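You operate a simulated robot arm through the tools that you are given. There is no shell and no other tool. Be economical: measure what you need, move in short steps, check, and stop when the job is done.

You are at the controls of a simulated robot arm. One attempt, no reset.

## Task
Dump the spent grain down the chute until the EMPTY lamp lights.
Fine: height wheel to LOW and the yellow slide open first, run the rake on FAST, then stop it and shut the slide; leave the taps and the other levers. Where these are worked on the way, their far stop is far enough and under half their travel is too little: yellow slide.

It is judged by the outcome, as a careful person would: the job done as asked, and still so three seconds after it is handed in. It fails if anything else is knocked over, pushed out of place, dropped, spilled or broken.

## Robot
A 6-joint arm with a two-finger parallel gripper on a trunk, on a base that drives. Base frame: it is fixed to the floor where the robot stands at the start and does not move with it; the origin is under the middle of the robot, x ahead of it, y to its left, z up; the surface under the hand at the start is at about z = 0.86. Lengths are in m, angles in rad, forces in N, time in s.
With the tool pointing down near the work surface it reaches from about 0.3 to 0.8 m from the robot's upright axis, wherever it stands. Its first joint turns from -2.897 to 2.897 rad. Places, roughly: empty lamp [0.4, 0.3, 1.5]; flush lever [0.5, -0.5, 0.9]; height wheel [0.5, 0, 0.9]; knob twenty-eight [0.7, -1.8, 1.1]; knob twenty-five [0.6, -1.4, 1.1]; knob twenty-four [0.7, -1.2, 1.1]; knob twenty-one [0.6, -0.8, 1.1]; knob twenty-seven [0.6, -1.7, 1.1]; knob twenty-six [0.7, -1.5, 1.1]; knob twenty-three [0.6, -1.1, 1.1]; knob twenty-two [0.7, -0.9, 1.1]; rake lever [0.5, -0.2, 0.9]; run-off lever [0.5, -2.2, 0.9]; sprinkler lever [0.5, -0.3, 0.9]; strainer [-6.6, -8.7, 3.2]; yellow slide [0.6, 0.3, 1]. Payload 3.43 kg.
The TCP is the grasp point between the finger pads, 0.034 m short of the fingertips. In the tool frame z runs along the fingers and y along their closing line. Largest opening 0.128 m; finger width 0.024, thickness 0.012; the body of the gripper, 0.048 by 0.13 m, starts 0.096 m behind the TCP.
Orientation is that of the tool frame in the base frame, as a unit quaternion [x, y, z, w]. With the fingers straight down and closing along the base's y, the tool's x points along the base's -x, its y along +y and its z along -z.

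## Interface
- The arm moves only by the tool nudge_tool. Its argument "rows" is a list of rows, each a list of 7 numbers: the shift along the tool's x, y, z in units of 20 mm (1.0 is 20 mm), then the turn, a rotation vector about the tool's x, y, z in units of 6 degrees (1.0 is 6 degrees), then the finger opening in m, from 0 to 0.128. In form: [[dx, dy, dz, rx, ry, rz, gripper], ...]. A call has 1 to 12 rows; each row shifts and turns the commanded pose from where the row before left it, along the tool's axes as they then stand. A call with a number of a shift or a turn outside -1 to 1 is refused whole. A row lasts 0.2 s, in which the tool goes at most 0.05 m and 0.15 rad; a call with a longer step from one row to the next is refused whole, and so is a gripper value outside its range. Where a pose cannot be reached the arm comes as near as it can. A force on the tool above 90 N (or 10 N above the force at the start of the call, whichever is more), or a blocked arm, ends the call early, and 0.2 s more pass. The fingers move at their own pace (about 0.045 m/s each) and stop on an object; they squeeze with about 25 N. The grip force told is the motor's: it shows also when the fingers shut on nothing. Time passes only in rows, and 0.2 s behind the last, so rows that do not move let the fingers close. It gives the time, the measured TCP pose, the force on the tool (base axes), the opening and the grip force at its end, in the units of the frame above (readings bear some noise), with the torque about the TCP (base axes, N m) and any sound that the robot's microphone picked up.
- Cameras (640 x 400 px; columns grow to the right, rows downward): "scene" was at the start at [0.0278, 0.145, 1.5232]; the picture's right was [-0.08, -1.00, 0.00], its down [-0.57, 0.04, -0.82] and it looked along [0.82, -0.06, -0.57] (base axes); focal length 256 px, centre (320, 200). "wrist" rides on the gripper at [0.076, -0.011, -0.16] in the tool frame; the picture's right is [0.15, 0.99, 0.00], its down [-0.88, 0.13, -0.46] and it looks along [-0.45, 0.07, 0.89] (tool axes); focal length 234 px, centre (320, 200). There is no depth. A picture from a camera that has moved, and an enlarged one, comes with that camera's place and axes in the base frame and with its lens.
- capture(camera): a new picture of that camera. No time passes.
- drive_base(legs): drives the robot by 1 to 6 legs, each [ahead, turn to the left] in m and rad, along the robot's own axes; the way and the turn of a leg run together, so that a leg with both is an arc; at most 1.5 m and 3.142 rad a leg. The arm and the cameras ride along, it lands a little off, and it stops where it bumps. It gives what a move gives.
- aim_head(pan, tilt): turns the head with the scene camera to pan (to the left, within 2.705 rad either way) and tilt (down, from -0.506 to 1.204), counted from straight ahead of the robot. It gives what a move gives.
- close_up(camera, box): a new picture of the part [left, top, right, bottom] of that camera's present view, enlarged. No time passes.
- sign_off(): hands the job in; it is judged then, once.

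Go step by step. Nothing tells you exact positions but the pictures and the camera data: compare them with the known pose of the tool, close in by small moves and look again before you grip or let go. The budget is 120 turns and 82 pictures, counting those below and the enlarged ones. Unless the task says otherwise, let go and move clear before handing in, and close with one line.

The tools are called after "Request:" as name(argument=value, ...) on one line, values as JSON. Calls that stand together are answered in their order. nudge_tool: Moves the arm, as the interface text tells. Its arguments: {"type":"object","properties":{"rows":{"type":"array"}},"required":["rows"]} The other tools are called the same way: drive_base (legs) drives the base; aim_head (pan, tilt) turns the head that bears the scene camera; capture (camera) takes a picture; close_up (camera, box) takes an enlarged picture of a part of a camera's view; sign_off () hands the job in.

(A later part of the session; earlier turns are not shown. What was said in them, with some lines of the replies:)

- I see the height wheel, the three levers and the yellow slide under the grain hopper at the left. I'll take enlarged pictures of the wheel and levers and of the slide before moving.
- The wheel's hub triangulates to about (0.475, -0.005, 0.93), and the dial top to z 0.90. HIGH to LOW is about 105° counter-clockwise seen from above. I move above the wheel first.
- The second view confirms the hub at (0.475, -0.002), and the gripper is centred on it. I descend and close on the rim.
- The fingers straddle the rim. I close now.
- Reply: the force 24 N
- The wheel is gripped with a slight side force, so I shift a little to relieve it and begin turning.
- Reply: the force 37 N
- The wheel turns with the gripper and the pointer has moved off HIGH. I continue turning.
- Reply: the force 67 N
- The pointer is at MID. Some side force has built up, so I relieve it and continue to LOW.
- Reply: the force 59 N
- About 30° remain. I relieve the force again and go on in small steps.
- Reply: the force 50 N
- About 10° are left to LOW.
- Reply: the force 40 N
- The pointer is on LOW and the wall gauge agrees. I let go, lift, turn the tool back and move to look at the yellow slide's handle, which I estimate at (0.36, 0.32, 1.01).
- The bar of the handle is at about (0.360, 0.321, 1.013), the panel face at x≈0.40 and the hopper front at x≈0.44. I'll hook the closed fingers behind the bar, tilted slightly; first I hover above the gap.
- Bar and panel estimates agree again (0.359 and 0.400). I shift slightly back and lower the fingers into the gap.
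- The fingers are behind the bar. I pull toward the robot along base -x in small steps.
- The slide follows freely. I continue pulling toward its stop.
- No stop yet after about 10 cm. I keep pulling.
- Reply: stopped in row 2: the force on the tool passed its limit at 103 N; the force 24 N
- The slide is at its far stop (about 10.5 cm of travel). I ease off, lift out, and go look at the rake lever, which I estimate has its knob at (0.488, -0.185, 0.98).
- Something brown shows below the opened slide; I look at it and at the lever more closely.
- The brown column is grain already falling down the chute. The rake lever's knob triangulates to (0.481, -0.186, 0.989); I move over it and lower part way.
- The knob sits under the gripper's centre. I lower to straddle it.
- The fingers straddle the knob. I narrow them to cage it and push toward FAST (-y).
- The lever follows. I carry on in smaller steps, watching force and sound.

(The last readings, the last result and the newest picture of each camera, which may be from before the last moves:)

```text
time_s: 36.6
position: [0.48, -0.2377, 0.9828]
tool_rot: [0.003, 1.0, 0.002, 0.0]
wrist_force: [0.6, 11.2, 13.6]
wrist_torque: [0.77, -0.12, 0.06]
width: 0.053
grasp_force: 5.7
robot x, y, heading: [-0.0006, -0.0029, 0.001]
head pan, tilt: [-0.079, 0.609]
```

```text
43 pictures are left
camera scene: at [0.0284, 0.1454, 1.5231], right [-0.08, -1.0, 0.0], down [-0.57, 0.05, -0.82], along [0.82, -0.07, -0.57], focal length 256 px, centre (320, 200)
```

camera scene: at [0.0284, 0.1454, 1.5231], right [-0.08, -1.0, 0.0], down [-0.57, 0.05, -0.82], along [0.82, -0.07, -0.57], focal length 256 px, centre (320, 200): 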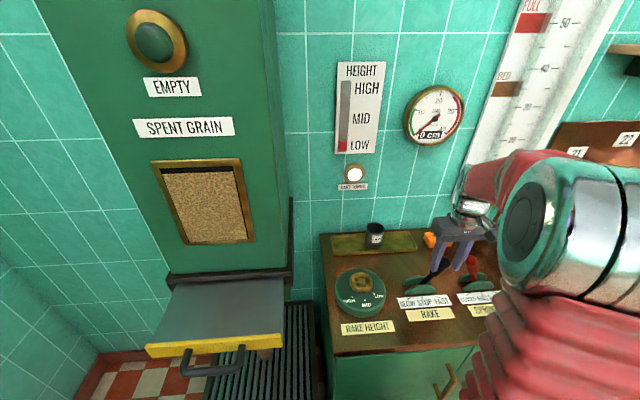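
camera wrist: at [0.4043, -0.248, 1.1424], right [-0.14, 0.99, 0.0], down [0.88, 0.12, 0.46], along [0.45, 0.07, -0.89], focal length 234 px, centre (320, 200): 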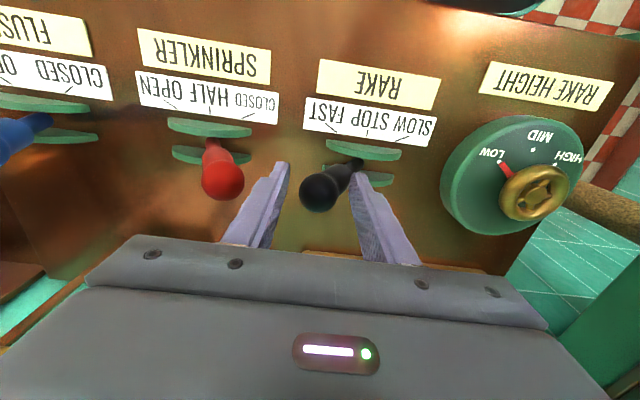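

The rake lamp is lit and the resistance suggests the FAST stop. I look closely at the lever and the lamp label.

Request:
close_up(camera="scene", box=[330, 150, 522, 320])

Request:
close_up(camera="wrist", box=[250, 80, 442, 220])

```text
2.35 times, centred on (426, 235) of scene
camera zoom: at [0.0284, 0.1454, 1.5231], right [-0.08, -1.0, 0.0], down [-0.57, 0.05, -0.82], along [0.82, -0.07, -0.57], focal length 601 px, centre (71, 118)
```

zoom: 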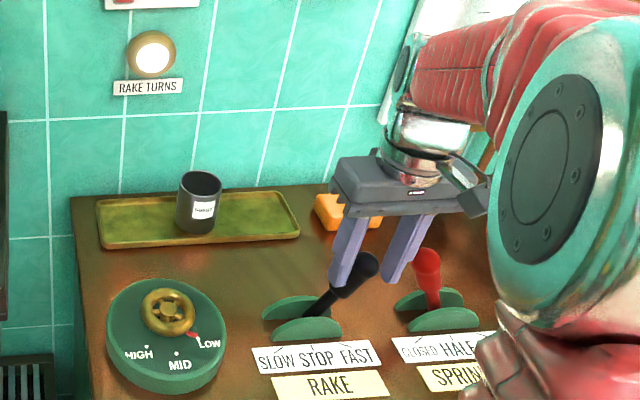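

```text
2.86 times, centred on (346, 150) of wrist
camera zoom: at [0.4043, -0.248, 1.1424], right [-0.14, 0.99, 0.0], down [0.88, 0.12, 0.46], along [0.45, 0.07, -0.89], focal length 669 px, centre (246, 343)
```

zoom: 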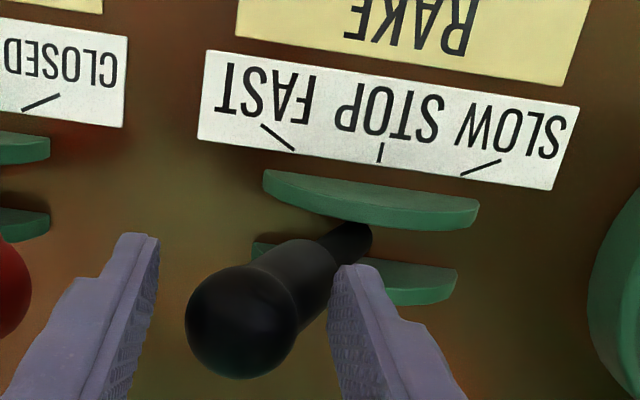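

The "RAKE TURNS" lamp is on and the lever lies well over at FAST. I ease off and wait for the grain to run out.

Request:
nudge_tool(rows=[[0, 0.3, -0.3, 0, 0, 0, 0.06], [0, 0, 0, 0, 0, 0, 0.06], [0, 0, 0, 0, 0, 0, 0.06], [0, 0, 0, 0, 0, 0, 0.06], [0, 0, 0, 0, 0, 0, 0.06], [0, 0, 0, 0, 0, 0, 0.06], [0, 0, 0, 0, 0, 0, 0.06], [0, 0, 0, 0, 0, 0, 0.06], [0, 0, 0, 0, 0, 0, 0.06], [0, 0, 0, 0, 0, 0, 0.06], [0, 0, 0, 0, 0, 0, 0.06], [0, 0, 0, 0, 0, 0, 0.06]])

Request:
capture(camera="scene")

Request:
capture(camera="wrist")

```text
time_s: 39.2
position: [0.4802, -0.2313, 0.9876]
tool_rot: [0.003, 1.0, 0.0, -0.001]
wrist_force: [-0.6, -0.6, -0.4]
wrist_torque: [-0.02, 0.02, -0.03]
width: 0.0599
grasp_force: 0.0
robot x, y, heading: [0.0035, -0.0029, -0.005]
head pan, tilt: [-0.079, 0.609]
```

```text
40 pictures are left
camera scene: at [0.0288, 0.145, 1.5232], right [-0.08, -1.0, 0.0], down [-0.57, 0.05, -0.82], along [0.82, -0.07, -0.57], focal length 256 px, centre (320, 200)
```

scene: 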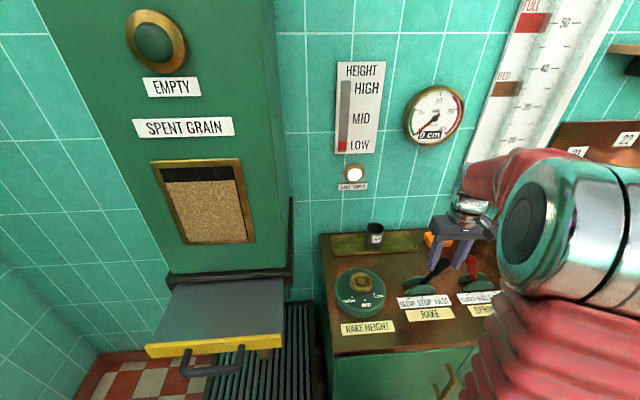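

```text
39 pictures are left
camera wrist: at [0.4047, -0.2426, 1.1474], right [-0.14, 0.99, 0.0], down [0.88, 0.12, 0.45], along [0.45, 0.07, -0.89], focal length 234 px, centre (320, 200)
```

wrist: 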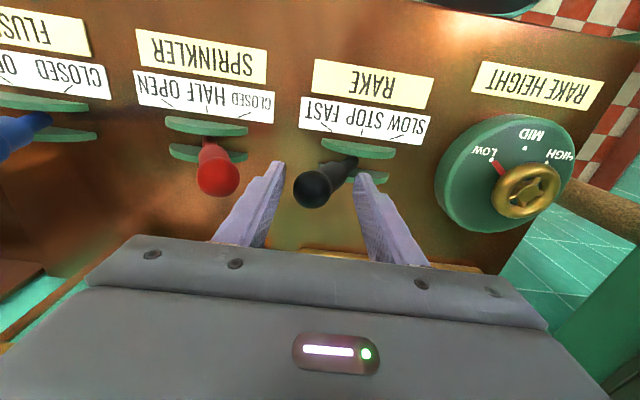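

The lever stays at FAST and the level in the window falls. I wait for it.

Request:
nudge_tool(rows=[[0, 0, 0, 0, 0, 0, 0.06], [0, 0, 0, 0, 0, 0, 0.06], [0, 0, 0, 0, 0, 0, 0.06], [0, 0, 0, 0, 0, 0, 0.06], [0, 0, 0, 0, 0, 0, 0.06], [0, 0, 0, 0, 0, 0, 0.06], [0, 0, 0, 0, 0, 0, 0.06], [0, 0, 0, 0, 0, 0, 0.06], [0, 0, 0, 0, 0, 0, 0.06], [0, 0, 0, 0, 0, 0, 0.06], [0, 0, 0, 0, 0, 0, 0.06], [0, 0, 0, 0, 0, 0, 0.06]])

Request:
nudge_tool(rows=[[0, 0, 0, 0, 0, 0, 0.06], [0, 0, 0, 0, 0, 0, 0.06], [0, 0, 0, 0, 0, 0, 0.06], [0, 0, 0, 0, 0, 0, 0.06], [0, 0, 0, 0, 0, 0, 0.06], [0, 0, 0, 0, 0, 0, 0.06], [0, 0, 0, 0, 0, 0, 0.06], [0, 0, 0, 0, 0, 0, 0.06], [0, 0, 0, 0, 0, 0, 0.06], [0, 0, 0, 0, 0, 0, 0.06], [0, 0, 0, 0, 0, 0, 0.06], [0, 0, 0, 0, 0, 0, 0.06]])

Request:
capture(camera="scene")

```text
time_s: 41.8
position: [0.4802, -0.2325, 0.9872]
tool_rot: [0.003, 1.0, 0.0, -0.001]
wrist_force: [-0.5, 0.0, -1.1]
wrist_torque: [0.0, 0.0, 0.0]
width: 0.0602
grasp_force: 0.1
robot x, y, heading: [0.0031, -0.0031, 0.002]
head pan, tilt: [-0.079, 0.609]
```

```text
time_s: 44.4
position: [0.481, -0.2326, 0.9886]
tool_rot: [0.002, 1.0, 0.001, -0.002]
wrist_force: [-0.6, -0.2, 0.0]
wrist_torque: [0.04, 0.04, 0.0]
width: 0.0599
grasp_force: 0.1
robot x, y, heading: [0.0011, 0.0005, -0.002]
head pan, tilt: [-0.079, 0.609]
```

```text
38 pictures are left
camera scene: at [0.0288, 0.145, 1.5232], right [-0.08, -1.0, 0.0], down [-0.57, 0.05, -0.82], along [0.82, -0.07, -0.57], focal length 256 px, centre (320, 200)
```

scene: 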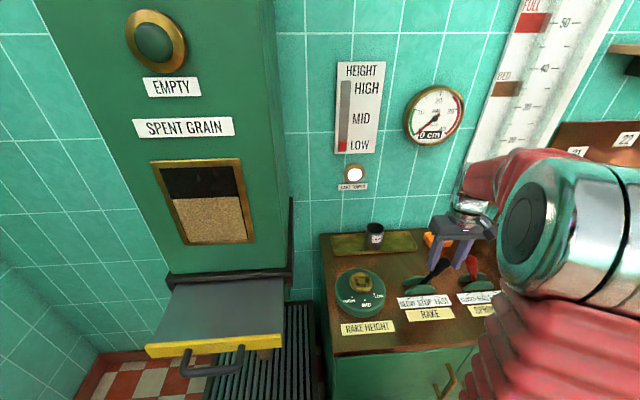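

About 14 s more at this rate.

Request:
nudge_tool(rows=[[0, 0, 0, 0, 0, 0, 0.06], [0, 0, 0, 0, 0, 0, 0.06], [0, 0, 0, 0, 0, 0, 0.06], [0, 0, 0, 0, 0, 0, 0.06], [0, 0, 0, 0, 0, 0, 0.06], [0, 0, 0, 0, 0, 0, 0.06], [0, 0, 0, 0, 0, 0, 0.06], [0, 0, 0, 0, 0, 0, 0.06], [0, 0, 0, 0, 0, 0, 0.06], [0, 0, 0, 0, 0, 0, 0.06], [0, 0, 0, 0, 0, 0, 0.06], [0, 0, 0, 0, 0, 0, 0.06]])

Request:
nudge_tool(rows=[[0, 0, 0, 0, 0, 0, 0.06], [0, 0, 0, 0, 0, 0, 0.06], [0, 0, 0, 0, 0, 0, 0.06], [0, 0, 0, 0, 0, 0, 0.06], [0, 0, 0, 0, 0, 0, 0.06], [0, 0, 0, 0, 0, 0, 0.06], [0, 0, 0, 0, 0, 0, 0.06], [0, 0, 0, 0, 0, 0, 0.06], [0, 0, 0, 0, 0, 0, 0.06], [0, 0, 0, 0, 0, 0, 0.06], [0, 0, 0, 0, 0, 0, 0.06], [0, 0, 0, 0, 0, 0, 0.06]])

Request:
nudge_tool(rows=[[0, 0, 0, 0, 0, 0, 0.06], [0, 0, 0, 0, 0, 0, 0.06], [0, 0, 0, 0, 0, 0, 0.06], [0, 0, 0, 0, 0, 0, 0.06], [0, 0, 0, 0, 0, 0, 0.06], [0, 0, 0, 0, 0, 0, 0.06], [0, 0, 0, 0, 0, 0, 0.06], [0, 0, 0, 0, 0, 0, 0.06], [0, 0, 0, 0, 0, 0, 0.06], [0, 0, 0, 0, 0, 0, 0.06], [0, 0, 0, 0, 0, 0, 0.06], [0, 0, 0, 0, 0, 0, 0.06]])

Request:
nudge_tool(rows=[[0, 0, 0, 0, 0, 0, 0.06], [0, 0, 0, 0, 0, 0, 0.06], [0, 0, 0, 0, 0, 0, 0.06], [0, 0, 0, 0, 0, 0, 0.06], [0, 0, 0, 0, 0, 0, 0.06], [0, 0, 0, 0, 0, 0, 0.06], [0, 0, 0, 0, 0, 0, 0.06], [0, 0, 0, 0, 0, 0, 0.06], [0, 0, 0, 0, 0, 0, 0.06], [0, 0, 0, 0, 0, 0, 0.06], [0, 0, 0, 0, 0, 0, 0.06], [0, 0, 0, 0, 0, 0, 0.06]])

Request:
capture(camera="scene")

```text
time_s: 47.0
position: [0.4796, -0.2308, 0.9869]
tool_rot: [0.002, 1.0, 0.0, -0.001]
wrist_force: [-0.3, 0.3, -0.6]
wrist_torque: [0.0, 0.0, -0.02]
width: 0.0602
grasp_force: 0.0
robot x, y, heading: [-0.0022, -0.0035, -0.007]
head pan, tilt: [-0.079, 0.609]
```

```text
time_s: 49.6
position: [0.4808, -0.2317, 0.9882]
tool_rot: [0.003, 1.0, 0.002, -0.001]
wrist_force: [0.2, -0.3, 0.2]
wrist_torque: [-0.01, -0.01, 0.01]
width: 0.0602
grasp_force: 0.1
robot x, y, heading: [-0.0006, -0.0018, -0.001]
head pan, tilt: [-0.079, 0.609]
```

```text
time_s: 52.2
position: [0.4802, -0.2331, 0.9869]
tool_rot: [0.002, 1.0, 0.0, -0.001]
wrist_force: [-0.1, -0.5, -1.0]
wrist_torque: [-0.02, 0.01, -0.01]
width: 0.0601
grasp_force: 0.0
robot x, y, heading: [-0.0013, 0.001, 0.001]
head pan, tilt: [-0.079, 0.609]
```

```text
time_s: 54.8
position: [0.4799, -0.2316, 0.9869]
tool_rot: [0.003, 1.0, 0.001, 0.0]
wrist_force: [-0.4, -0.2, 0.0]
wrist_torque: [0.01, -0.01, 0.0]
width: 0.0601
grasp_force: 0.1
robot x, y, heading: [0.0001, -0.0041, -0.004]
head pan, tilt: [-0.079, 0.609]
```

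```text
37 pictures are left
camera scene: at [0.0288, 0.145, 1.5232], right [-0.08, -1.0, 0.0], down [-0.57, 0.05, -0.82], along [0.82, -0.07, -0.57], focal length 256 px, centre (320, 200)
```

scene: 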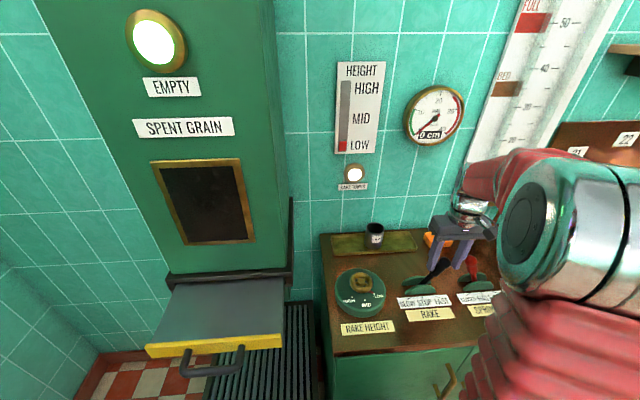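

The EMPTY lamp is lit. I push the rake lever back to STOP with the cage, in small steps.

Request:
nudge_tool(rows=[[0, 0.3, 0, 0, 0, 0, 0.055], [0, 0.4, -0.1, 0, 0, 0, 0.046], [0, 0.4, -0.1, 0, 0, 0, 0.046], [0, 0.4, -0.05, 0, 0, 0, 0.046], [0, 0.4, -0.05, 0, 0, 0, 0.046], [0, 0.2, 0, 0, 0, 0, 0.046]])

Request:
capture(camera="wrist")

Request:
close_up(camera="scene", box=[320, 150, 520, 310])

```text
time_s: 56.2
position: [0.4791, -0.1904, 0.9933]
tool_rot: [0.003, 1.0, 0.001, -0.001]
wrist_force: [0.1, -1.1, -0.1]
wrist_torque: [-0.03, 0.03, -0.02]
width: 0.0463
grasp_force: 1.0
robot x, y, heading: [0.0005, -0.0018, -0.001]
head pan, tilt: [-0.079, 0.609]
```

```text
36 pictures are left
camera wrist: at [0.4041, -0.2006, 1.1541], right [-0.14, 0.99, 0.0], down [0.88, 0.12, 0.45], along [0.45, 0.07, -0.89], focal length 234 px, centre (320, 200)
```

wrist: 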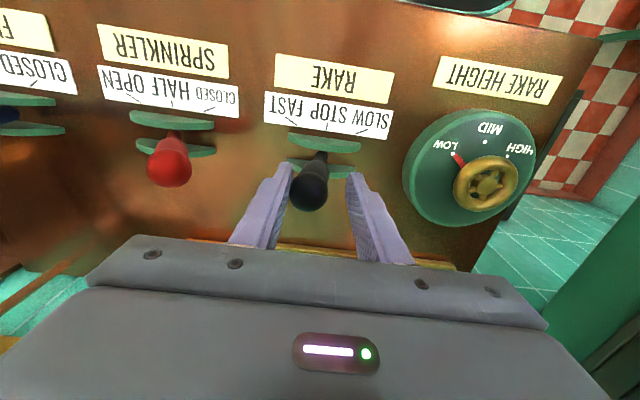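

```text
2.50 times, centred on (420, 230) of scene
camera zoom: at [0.0288, 0.145, 1.5232], right [-0.08, -1.0, 0.0], down [-0.57, 0.05, -0.82], along [0.82, -0.07, -0.57], focal length 639 px, centre (70, 125)
```

zoom: 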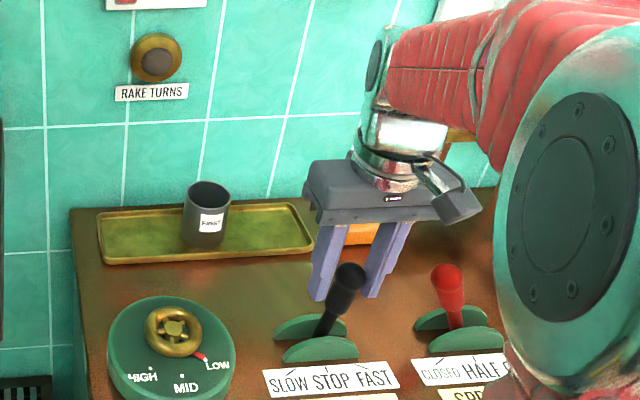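

The rake lamp is off; the knob is still about 1 cm short of upright. I push it the rest.

Request:
nudge_tool(rows=[[0, 0.3, 0, 0, 0, 0, 0.046], [0, 0.25, 0, 0, 0, 0, 0.046], [0, 0, 0, 0, 0, 0, 0.046]])

Request:
capture(camera="wrist")

```text
time_s: 57.0
position: [0.4794, -0.1784, 0.9928]
tool_rot: [0.003, 1.0, 0.001, -0.001]
wrist_force: [0.5, -0.2, -0.4]
wrist_torque: [-0.01, -0.04, -0.02]
width: 0.0458
grasp_force: 0.0
robot x, y, heading: [0.0009, -0.0024, -0.003]
head pan, tilt: [-0.079, 0.609]
```

```text
34 pictures are left
camera wrist: at [0.4043, -0.1898, 1.1538], right [-0.14, 0.99, 0.0], down [0.88, 0.12, 0.45], along [0.45, 0.07, -0.89], focal length 234 px, centre (320, 200)
```

wrist: 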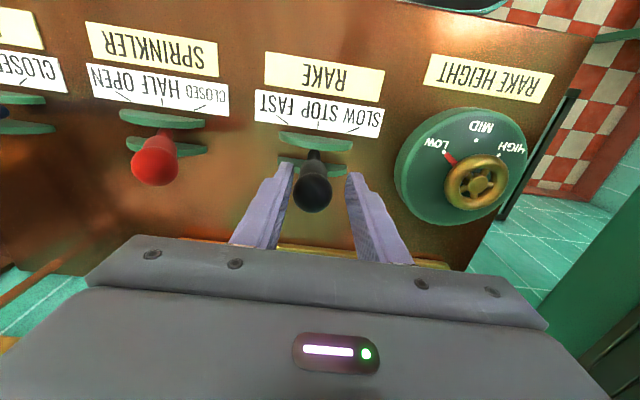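

The lever is back upright at STOP. I open, lift straight off, and check it.

Request:
nudge_tool(rows=[[0, -0.25, 0, 0, 0, 0, 0.06], [0, 0, 0, 0, 0, 0, 0.065], [0, 0, -0.8, 0, 0, 0, 0.065], [0, 0, -0.8, 0, 0, 0, 0.065], [0, 0, -1, 0, 0, 0, 0.065], [0, 0, -1, 0, 0, 0, 0.065], [0, 0, -1, 0, 0, 0, 0.065], [0, 0, -1, 0, 0, 0, 0.065], [0, 0, -1, 0, 0, 0, 0.065], [0, 0, -1, 0, 0, 0, 0.065], [0, 0, -1, 0, 0, 0, 0.065], [0, 0, -1, 0, 0, 0, 0.065]])

Request:
close_up(camera="scene", box=[320, 150, 520, 330])

Request:
capture(camera="wrist")

```text
time_s: 59.6
position: [0.4807, -0.1834, 1.1865]
tool_rot: [0.002, 1.0, 0.002, -0.002]
wrist_force: [0.6, -0.1, -1.4]
wrist_torque: [0.0, -0.03, 0.0]
width: 0.065
grasp_force: 0.0
robot x, y, heading: [-0.0011, -0.0021, -0.001]
head pan, tilt: [-0.079, 0.609]
```

```text
2.22 times, centred on (420, 240) of scene
camera zoom: at [0.0288, 0.1451, 1.5232], right [-0.08, -1.0, 0.0], down [-0.57, 0.05, -0.82], along [0.82, -0.07, -0.57], focal length 568 px, centre (98, 111)
```

zoom: 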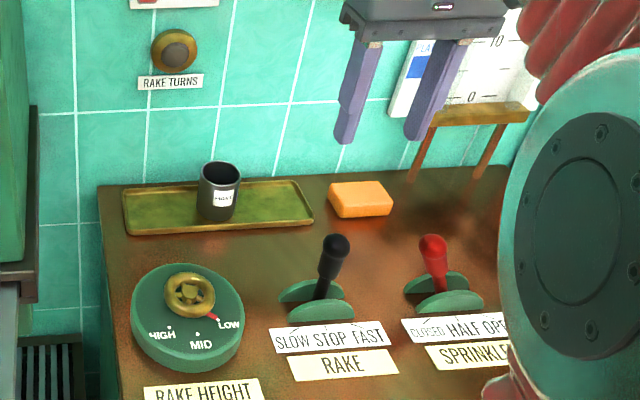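

```text
32 pictures are left
camera wrist: at [0.4053, -0.1951, 1.347], right [-0.14, 0.99, 0.0], down [0.88, 0.12, 0.45], along [0.45, 0.07, -0.89], focal length 234 px, centre (320, 200)
```

wrist: 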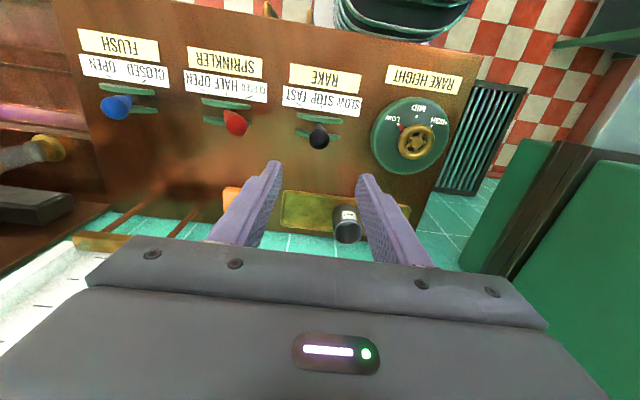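

Rake is stopped, lever at STOP. Now back to the slide's handle to shut it; I fold the fingers and go over the gap again.

Request:
nudge_tool(rows=[[0.41, 0.972, 0, 0, 0, 0, 0], [0.41, 0.972, 0, 0, 0, 0, 0], [0.41, 0.972, 0, 0, 0, 0, 0], [0.41, 0.972, 0, 0, 0, 0, 0], [0.41, 0.972, 0, 0, 0, 0, 0], [0.41, 0.972, 0, 0, 0, 0, 0], [0.41, 0.972, 0, 0, 0, 0, 0], [0.41, 0.972, 0, 0, 0, 0, 0], [0.41, 0.972, 0, 0, 0, 0, 0], [0.41, 0.972, 0, 0, 0, 0, 0], [0.41, 0.972, 0, 0, 0, 0, 0], [0.41, 0.972, 0, 0, 0, 0, 0]])

Request:
nudge_tool(rows=[[0.41, 0.972, 0, 0, 0, 0, 0], [0.41, 0.972, 0, 0, 0, 0, 0], [0.41, 0.972, 0, 0, 0, 0, 0], [0.41, 0.972, 0, 0, 0, 0, 0], [0.41, 0.972, 0, 0, 0, 0, 0], [0.41, 0.972, 0, 0, 0, 0, 0], [0.41, 0.972, 0, 0, 0, 0, 0], [0.41, 0.972, 0, 0, 0, 0, 0], [0.41, 0.972, 0, 0, 0, 0, 0], [0.41, 0.972, 0, 0, 0, 0, 0], [0.41, 0.972, 0, 0, 0, 0, 0], [0.41, 0.972, 0, 0, 0, 0, 0]])

Request:
nudge_tool(rows=[[0.41, 0.972, 0, 0, 0, 0, 0], [0.41, 0.972, 0, 0, 0, 0, 0], [0, 0, 0, 0, -1, 0, 0], [0, 0, 1, 0, 0, 0, 0], [0, 0, 1, 0, 0, 0, 0], [0, 0, 1, 0, 0, 0, 0], [0, 0, 1, 0, 0, 0, 0]])

Request:
capture(camera="wrist")

Request:
capture(camera="scene")

```text
time_s: 62.2
position: [0.3846, 0.0491, 1.1867]
tool_rot: [0.002, 1.0, 0.001, -0.001]
wrist_force: [0.8, -0.2, 0.1]
wrist_torque: [-0.01, 0.0, -0.01]
width: 0.0
grasp_force: 25.0
robot x, y, heading: [0.0018, -0.0064, -0.003]
head pan, tilt: [-0.079, 0.609]
```

```text
time_s: 64.8
position: [0.286, 0.2841, 1.1871]
tool_rot: [0.002, 1.0, 0.001, -0.001]
wrist_force: [-0.2, 0.3, -0.4]
wrist_torque: [-0.06, 0.0, 0.01]
width: 0.0001
grasp_force: 25.1
robot x, y, heading: [-0.0011, -0.0044, 0.002]
head pan, tilt: [-0.079, 0.609]
```

```text
time_s: 66.4
position: [0.2776, 0.3217, 1.1081]
tool_rot: [0.002, 0.999, 0.001, 0.051]
wrist_force: [0.4, 1.1, -0.2]
wrist_torque: [0.01, -0.01, 0.0]
width: 0.0001
grasp_force: 25.1
robot x, y, heading: [0.0042, -0.0032, 0.0]
head pan, tilt: [-0.079, 0.609]
```

```text
31 pictures are left
camera wrist: at [0.1869, 0.3106, 1.2585], right [-0.14, 0.99, -0.01], down [0.83, 0.12, 0.54], along [0.54, 0.07, -0.84], focal length 234 px, centre (320, 200)
```

wrist: 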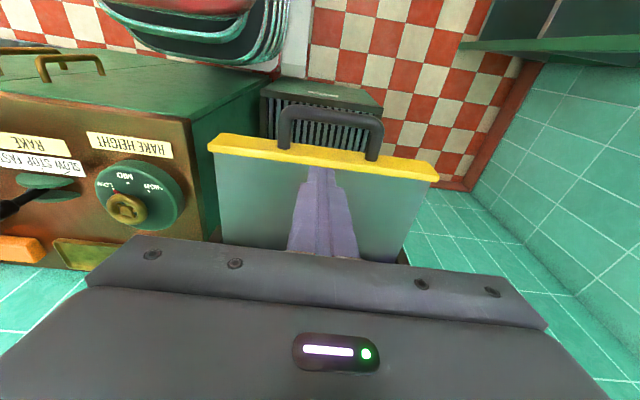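

```text
30 pictures are left
camera scene: at [0.0285, 0.1451, 1.5232], right [-0.08, -1.0, 0.0], down [-0.57, 0.05, -0.82], along [0.82, -0.07, -0.57], focal length 256 px, centre (320, 200)
```

scene: 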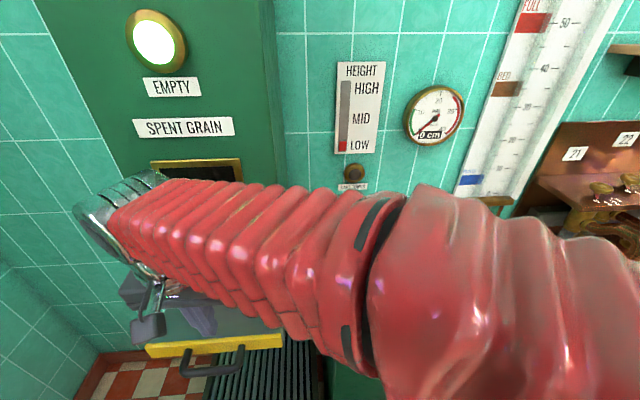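

The bar is now at x≈0.240 and the panel at 0.282; I centre the fingers in the gap and lower them.

Request:
nudge_tool(rows=[[0.6, 0, 0, 0, 0, 0, 0], [0.6, 0, 0.4, 0, 0, 0, 0], [0, 0, 0.9, 0, 0, 0, 0], [0, 0, 0.9, 0, 0, 0, 0], [0, 0, 0.9, 0, 0, 0, 0], [0, 0, 0.9, 0, 0, 0, 0]])

Request:
capture(camera="wrist")

```text
time_s: 67.8
position: [0.2636, 0.3207, 1.0261]
tool_rot: [0.002, 0.999, 0.003, 0.054]
wrist_force: [22.3, -1.0, 16.4]
wrist_torque: [0.22, -0.34, 0.08]
width: 0.0
grasp_force: 25.3
robot x, y, heading: [-0.0019, -0.0005, -0.003]
head pan, tilt: [-0.079, 0.609]
```

```text
29 pictures are left
camera wrist: at [0.1715, 0.3104, 1.1761], right [-0.14, 0.99, -0.01], down [0.83, 0.12, 0.55], along [0.54, 0.07, -0.84], focal length 234 px, centre (320, 200)
```

wrist: 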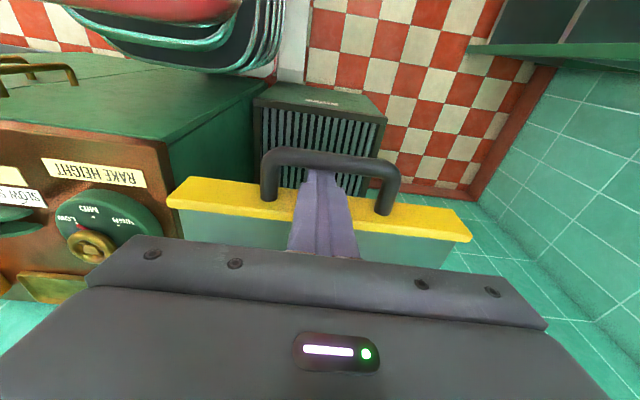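

The fingers are in the gap. I push the panel forward (+x).

Request:
nudge_tool(rows=[[-0.6, 0, 0.063, 0, 0, 0, 0], [-0.6, 0, 0.063, 0, 0, 0, 0], [-0.6, 0, 0.063, 0, 0, 0, 0], [-0.6, 0, 0.063, 0, 0, 0, 0], [-0.6, 0, 0.063, 0, 0, 0, 0], [-0.6, 0, 0.063, 0, 0, 0, 0], [-0.6, 0, 0.063, 0, 0, 0, 0], [-0.6, 0, 0.063, 0, 0, 0, 0]])

Request:
capture(camera="wrist")

```text
time_s: 69.6
position: [0.3608, 0.3204, 1.0246]
tool_rot: [0.003, 0.999, 0.001, 0.051]
wrist_force: [-2.4, 0.9, -0.3]
wrist_torque: [-0.05, 0.06, 0.03]
width: 0.0
grasp_force: 25.1
robot x, y, heading: [0.0013, -0.0043, -0.003]
head pan, tilt: [-0.079, 0.609]
```

```text
28 pictures are left
camera wrist: at [0.2681, 0.3107, 1.1759], right [-0.14, 0.99, -0.01], down [0.83, 0.12, 0.54], along [0.54, 0.07, -0.84], focal length 234 px, centre (320, 200)
```

wrist: 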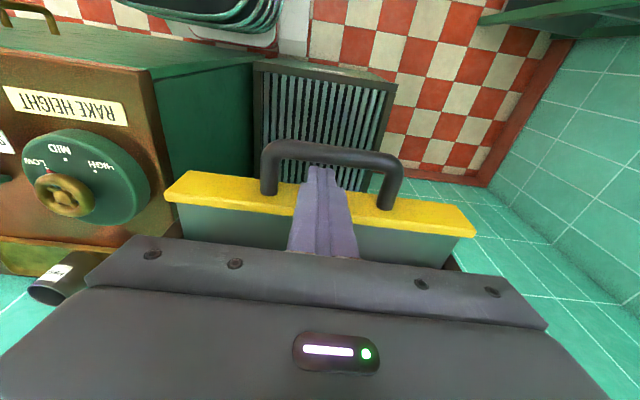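

About 2.5 cm remain. I continue in shorter steps until it meets its stop.

Request:
nudge_tool(rows=[[-0.4, 0, 0.042, 0, 0, 0, 0], [-0.4, 0, 0.042, 0, 0, 0, 0], [-0.3, 0, 0.03, 0, 0, 0, 0], [-0.25, 0, 0.026, 0, 0, 0, 0], [-0.2, 0, 0.02, 0, 0, 0, 0]])

Request:
capture(camera="wrist")

```text
time_s: 70.8
position: [0.39, 0.3206, 1.0248]
tool_rot: [0.004, 0.999, 0.001, 0.051]
wrist_force: [-10.4, -3.0, 1.8]
wrist_torque: [-0.04, 0.29, -0.02]
width: 0.0001
grasp_force: 25.1
robot x, y, heading: [-0.0006, -0.0041, -0.003]
head pan, tilt: [-0.079, 0.609]
```

```text
27 pictures are left
camera wrist: at [0.2984, 0.3105, 1.1771], right [-0.14, 0.99, -0.01], down [0.83, 0.12, 0.54], along [0.54, 0.07, -0.84], focal length 234 px, centre (320, 200)
```

wrist: 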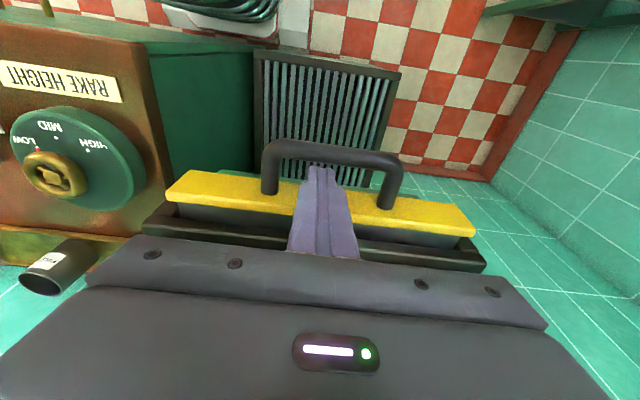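

Resistance has begun. I press a little further to be sure it is at the stop.

Request:
nudge_tool(rows=[[-0.15, 0, 0.015, 0, 0, 0, 0], [-0.15, 0, 0.015, 0, 0, 0, 0], [-0.15, 0, 0.015, 0, 0, 0, 0]])

```text
time_s: 71.7
position: [0.3904, 0.3208, 1.0249]
tool_rot: [0.003, 0.999, -0.001, 0.041]
wrist_force: [-23.9, 0.0, 8.0]
wrist_torque: [-0.16, 0.7, 0.01]
width: 0.0002
grasp_force: 24.7
robot x, y, heading: [-0.0009, -0.0012, -0.002]
head pan, tilt: [-0.079, 0.609]
stopped in row 3: the force on the tool passed its limit at 91 N (the readings are from after the stop); the commanded pose is now the measured one
```

The slide is hard against its closed stop. I ease off, lift out and move clear.

Request:
nudge_tool(rows=[[0.3, 0, 0, 0, 0, 0, 0], [0.07, 0, -0.7, 0, 0, 0, 0], [0.07, 0, -0.7, 0, 0, 0, 0], [0.05, 0, -1, 0, 0, 0, 0], [0, 0, -1, 0, 0, 0, 0], [0, 0, -1, 0, 0, 0, 0], [0, 0, -1, 0, 0, 0, 0], [0.5, -0.5, -1, 0, 0, 0, 0], [0.5, -1, -1, 0, 0, 0, 0], [0.5, -1, 0, 0, 0, 0, 0], [0.5, -1, 0, 0, 0, 0, 0], [0.5, -1, 0, 0, 0, 0, 0]])

Request:
nudge_tool(rows=[[0, -1, 0, 0, 0, 0, 0], [0, -1, 0, 0, 0, 0, 0], [0, -1, 0, 0, 0, 0, 0], [0, -1, 0, 0, 0, 0, 0], [0, -1, 0, 0, 0, 0, 0], [0, -1, 0, 0, 0, 0, 0], [0, -1, 0, 0, 0, 0, 0], [0, -1, 0, 0, 0, 0, 0], [0, -1, 0, 0, 0, 0, 0], [0, -1, 0, 0, 0, 0, 0], [0, -1, 0, 0, 0, 0, 0], [0, -1, 0, 0, 0, 0, 0]])

Request:
capture(camera="scene")

Request:
close_up(camera="scene", box=[150, 230, 310, 330])

```text
time_s: 74.3
position: [0.3202, 0.2329, 1.1681]
tool_rot: [0.003, 0.999, 0.001, 0.042]
wrist_force: [0.3, -0.1, 0.7]
wrist_torque: [0.0, 0.02, -0.01]
width: 0.0
grasp_force: 25.4
robot x, y, heading: [0.0021, -0.0024, -0.001]
head pan, tilt: [-0.079, 0.609]
```

```text
time_s: 76.9
position: [0.3186, -0.0083, 1.1674]
tool_rot: [0.002, 0.999, -0.001, 0.043]
wrist_force: [0.5, -0.1, 0.6]
wrist_torque: [0.05, -0.02, 0.03]
width: 0.0
grasp_force: 24.7
robot x, y, heading: [-0.0013, -0.0026, -0.001]
head pan, tilt: [-0.079, 0.609]
```

```text
26 pictures are left
camera scene: at [0.028, 0.1451, 1.5232], right [-0.08, -1.0, 0.0], down [-0.57, 0.05, -0.82], along [0.82, -0.07, -0.57], focal length 256 px, centre (320, 200)
```

scene: 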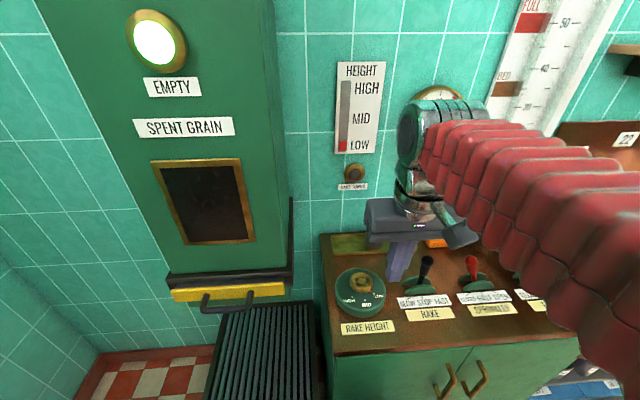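

```text
4.00 times, centred on (230, 280) of scene
camera zoom: at [0.028, 0.1451, 1.5232], right [-0.08, -1.0, 0.0], down [-0.57, 0.05, -0.82], along [0.82, -0.07, -0.57], focal length 1022 px, centre (680, -120)
```

zoom: 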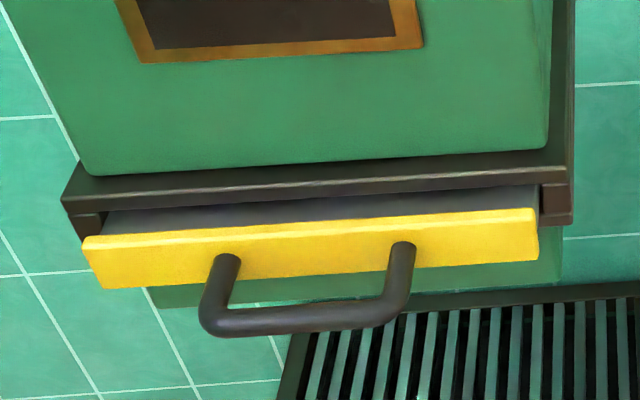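

The EMPTY lamp is lit, the slide is back exactly where it began (shut), the rake lever is at STOP with its lamp off, and the wheel is at LOW. The arm is clear, so I hand the job in.

Request:
sign_off()

```text
The job is handed in.
```

The spent grain went down the chute until the EMPTY lamp lit. The rake is stopped, the yellow slide is shut and the height wheel is at LOW. I left the taps and the other levers alone.
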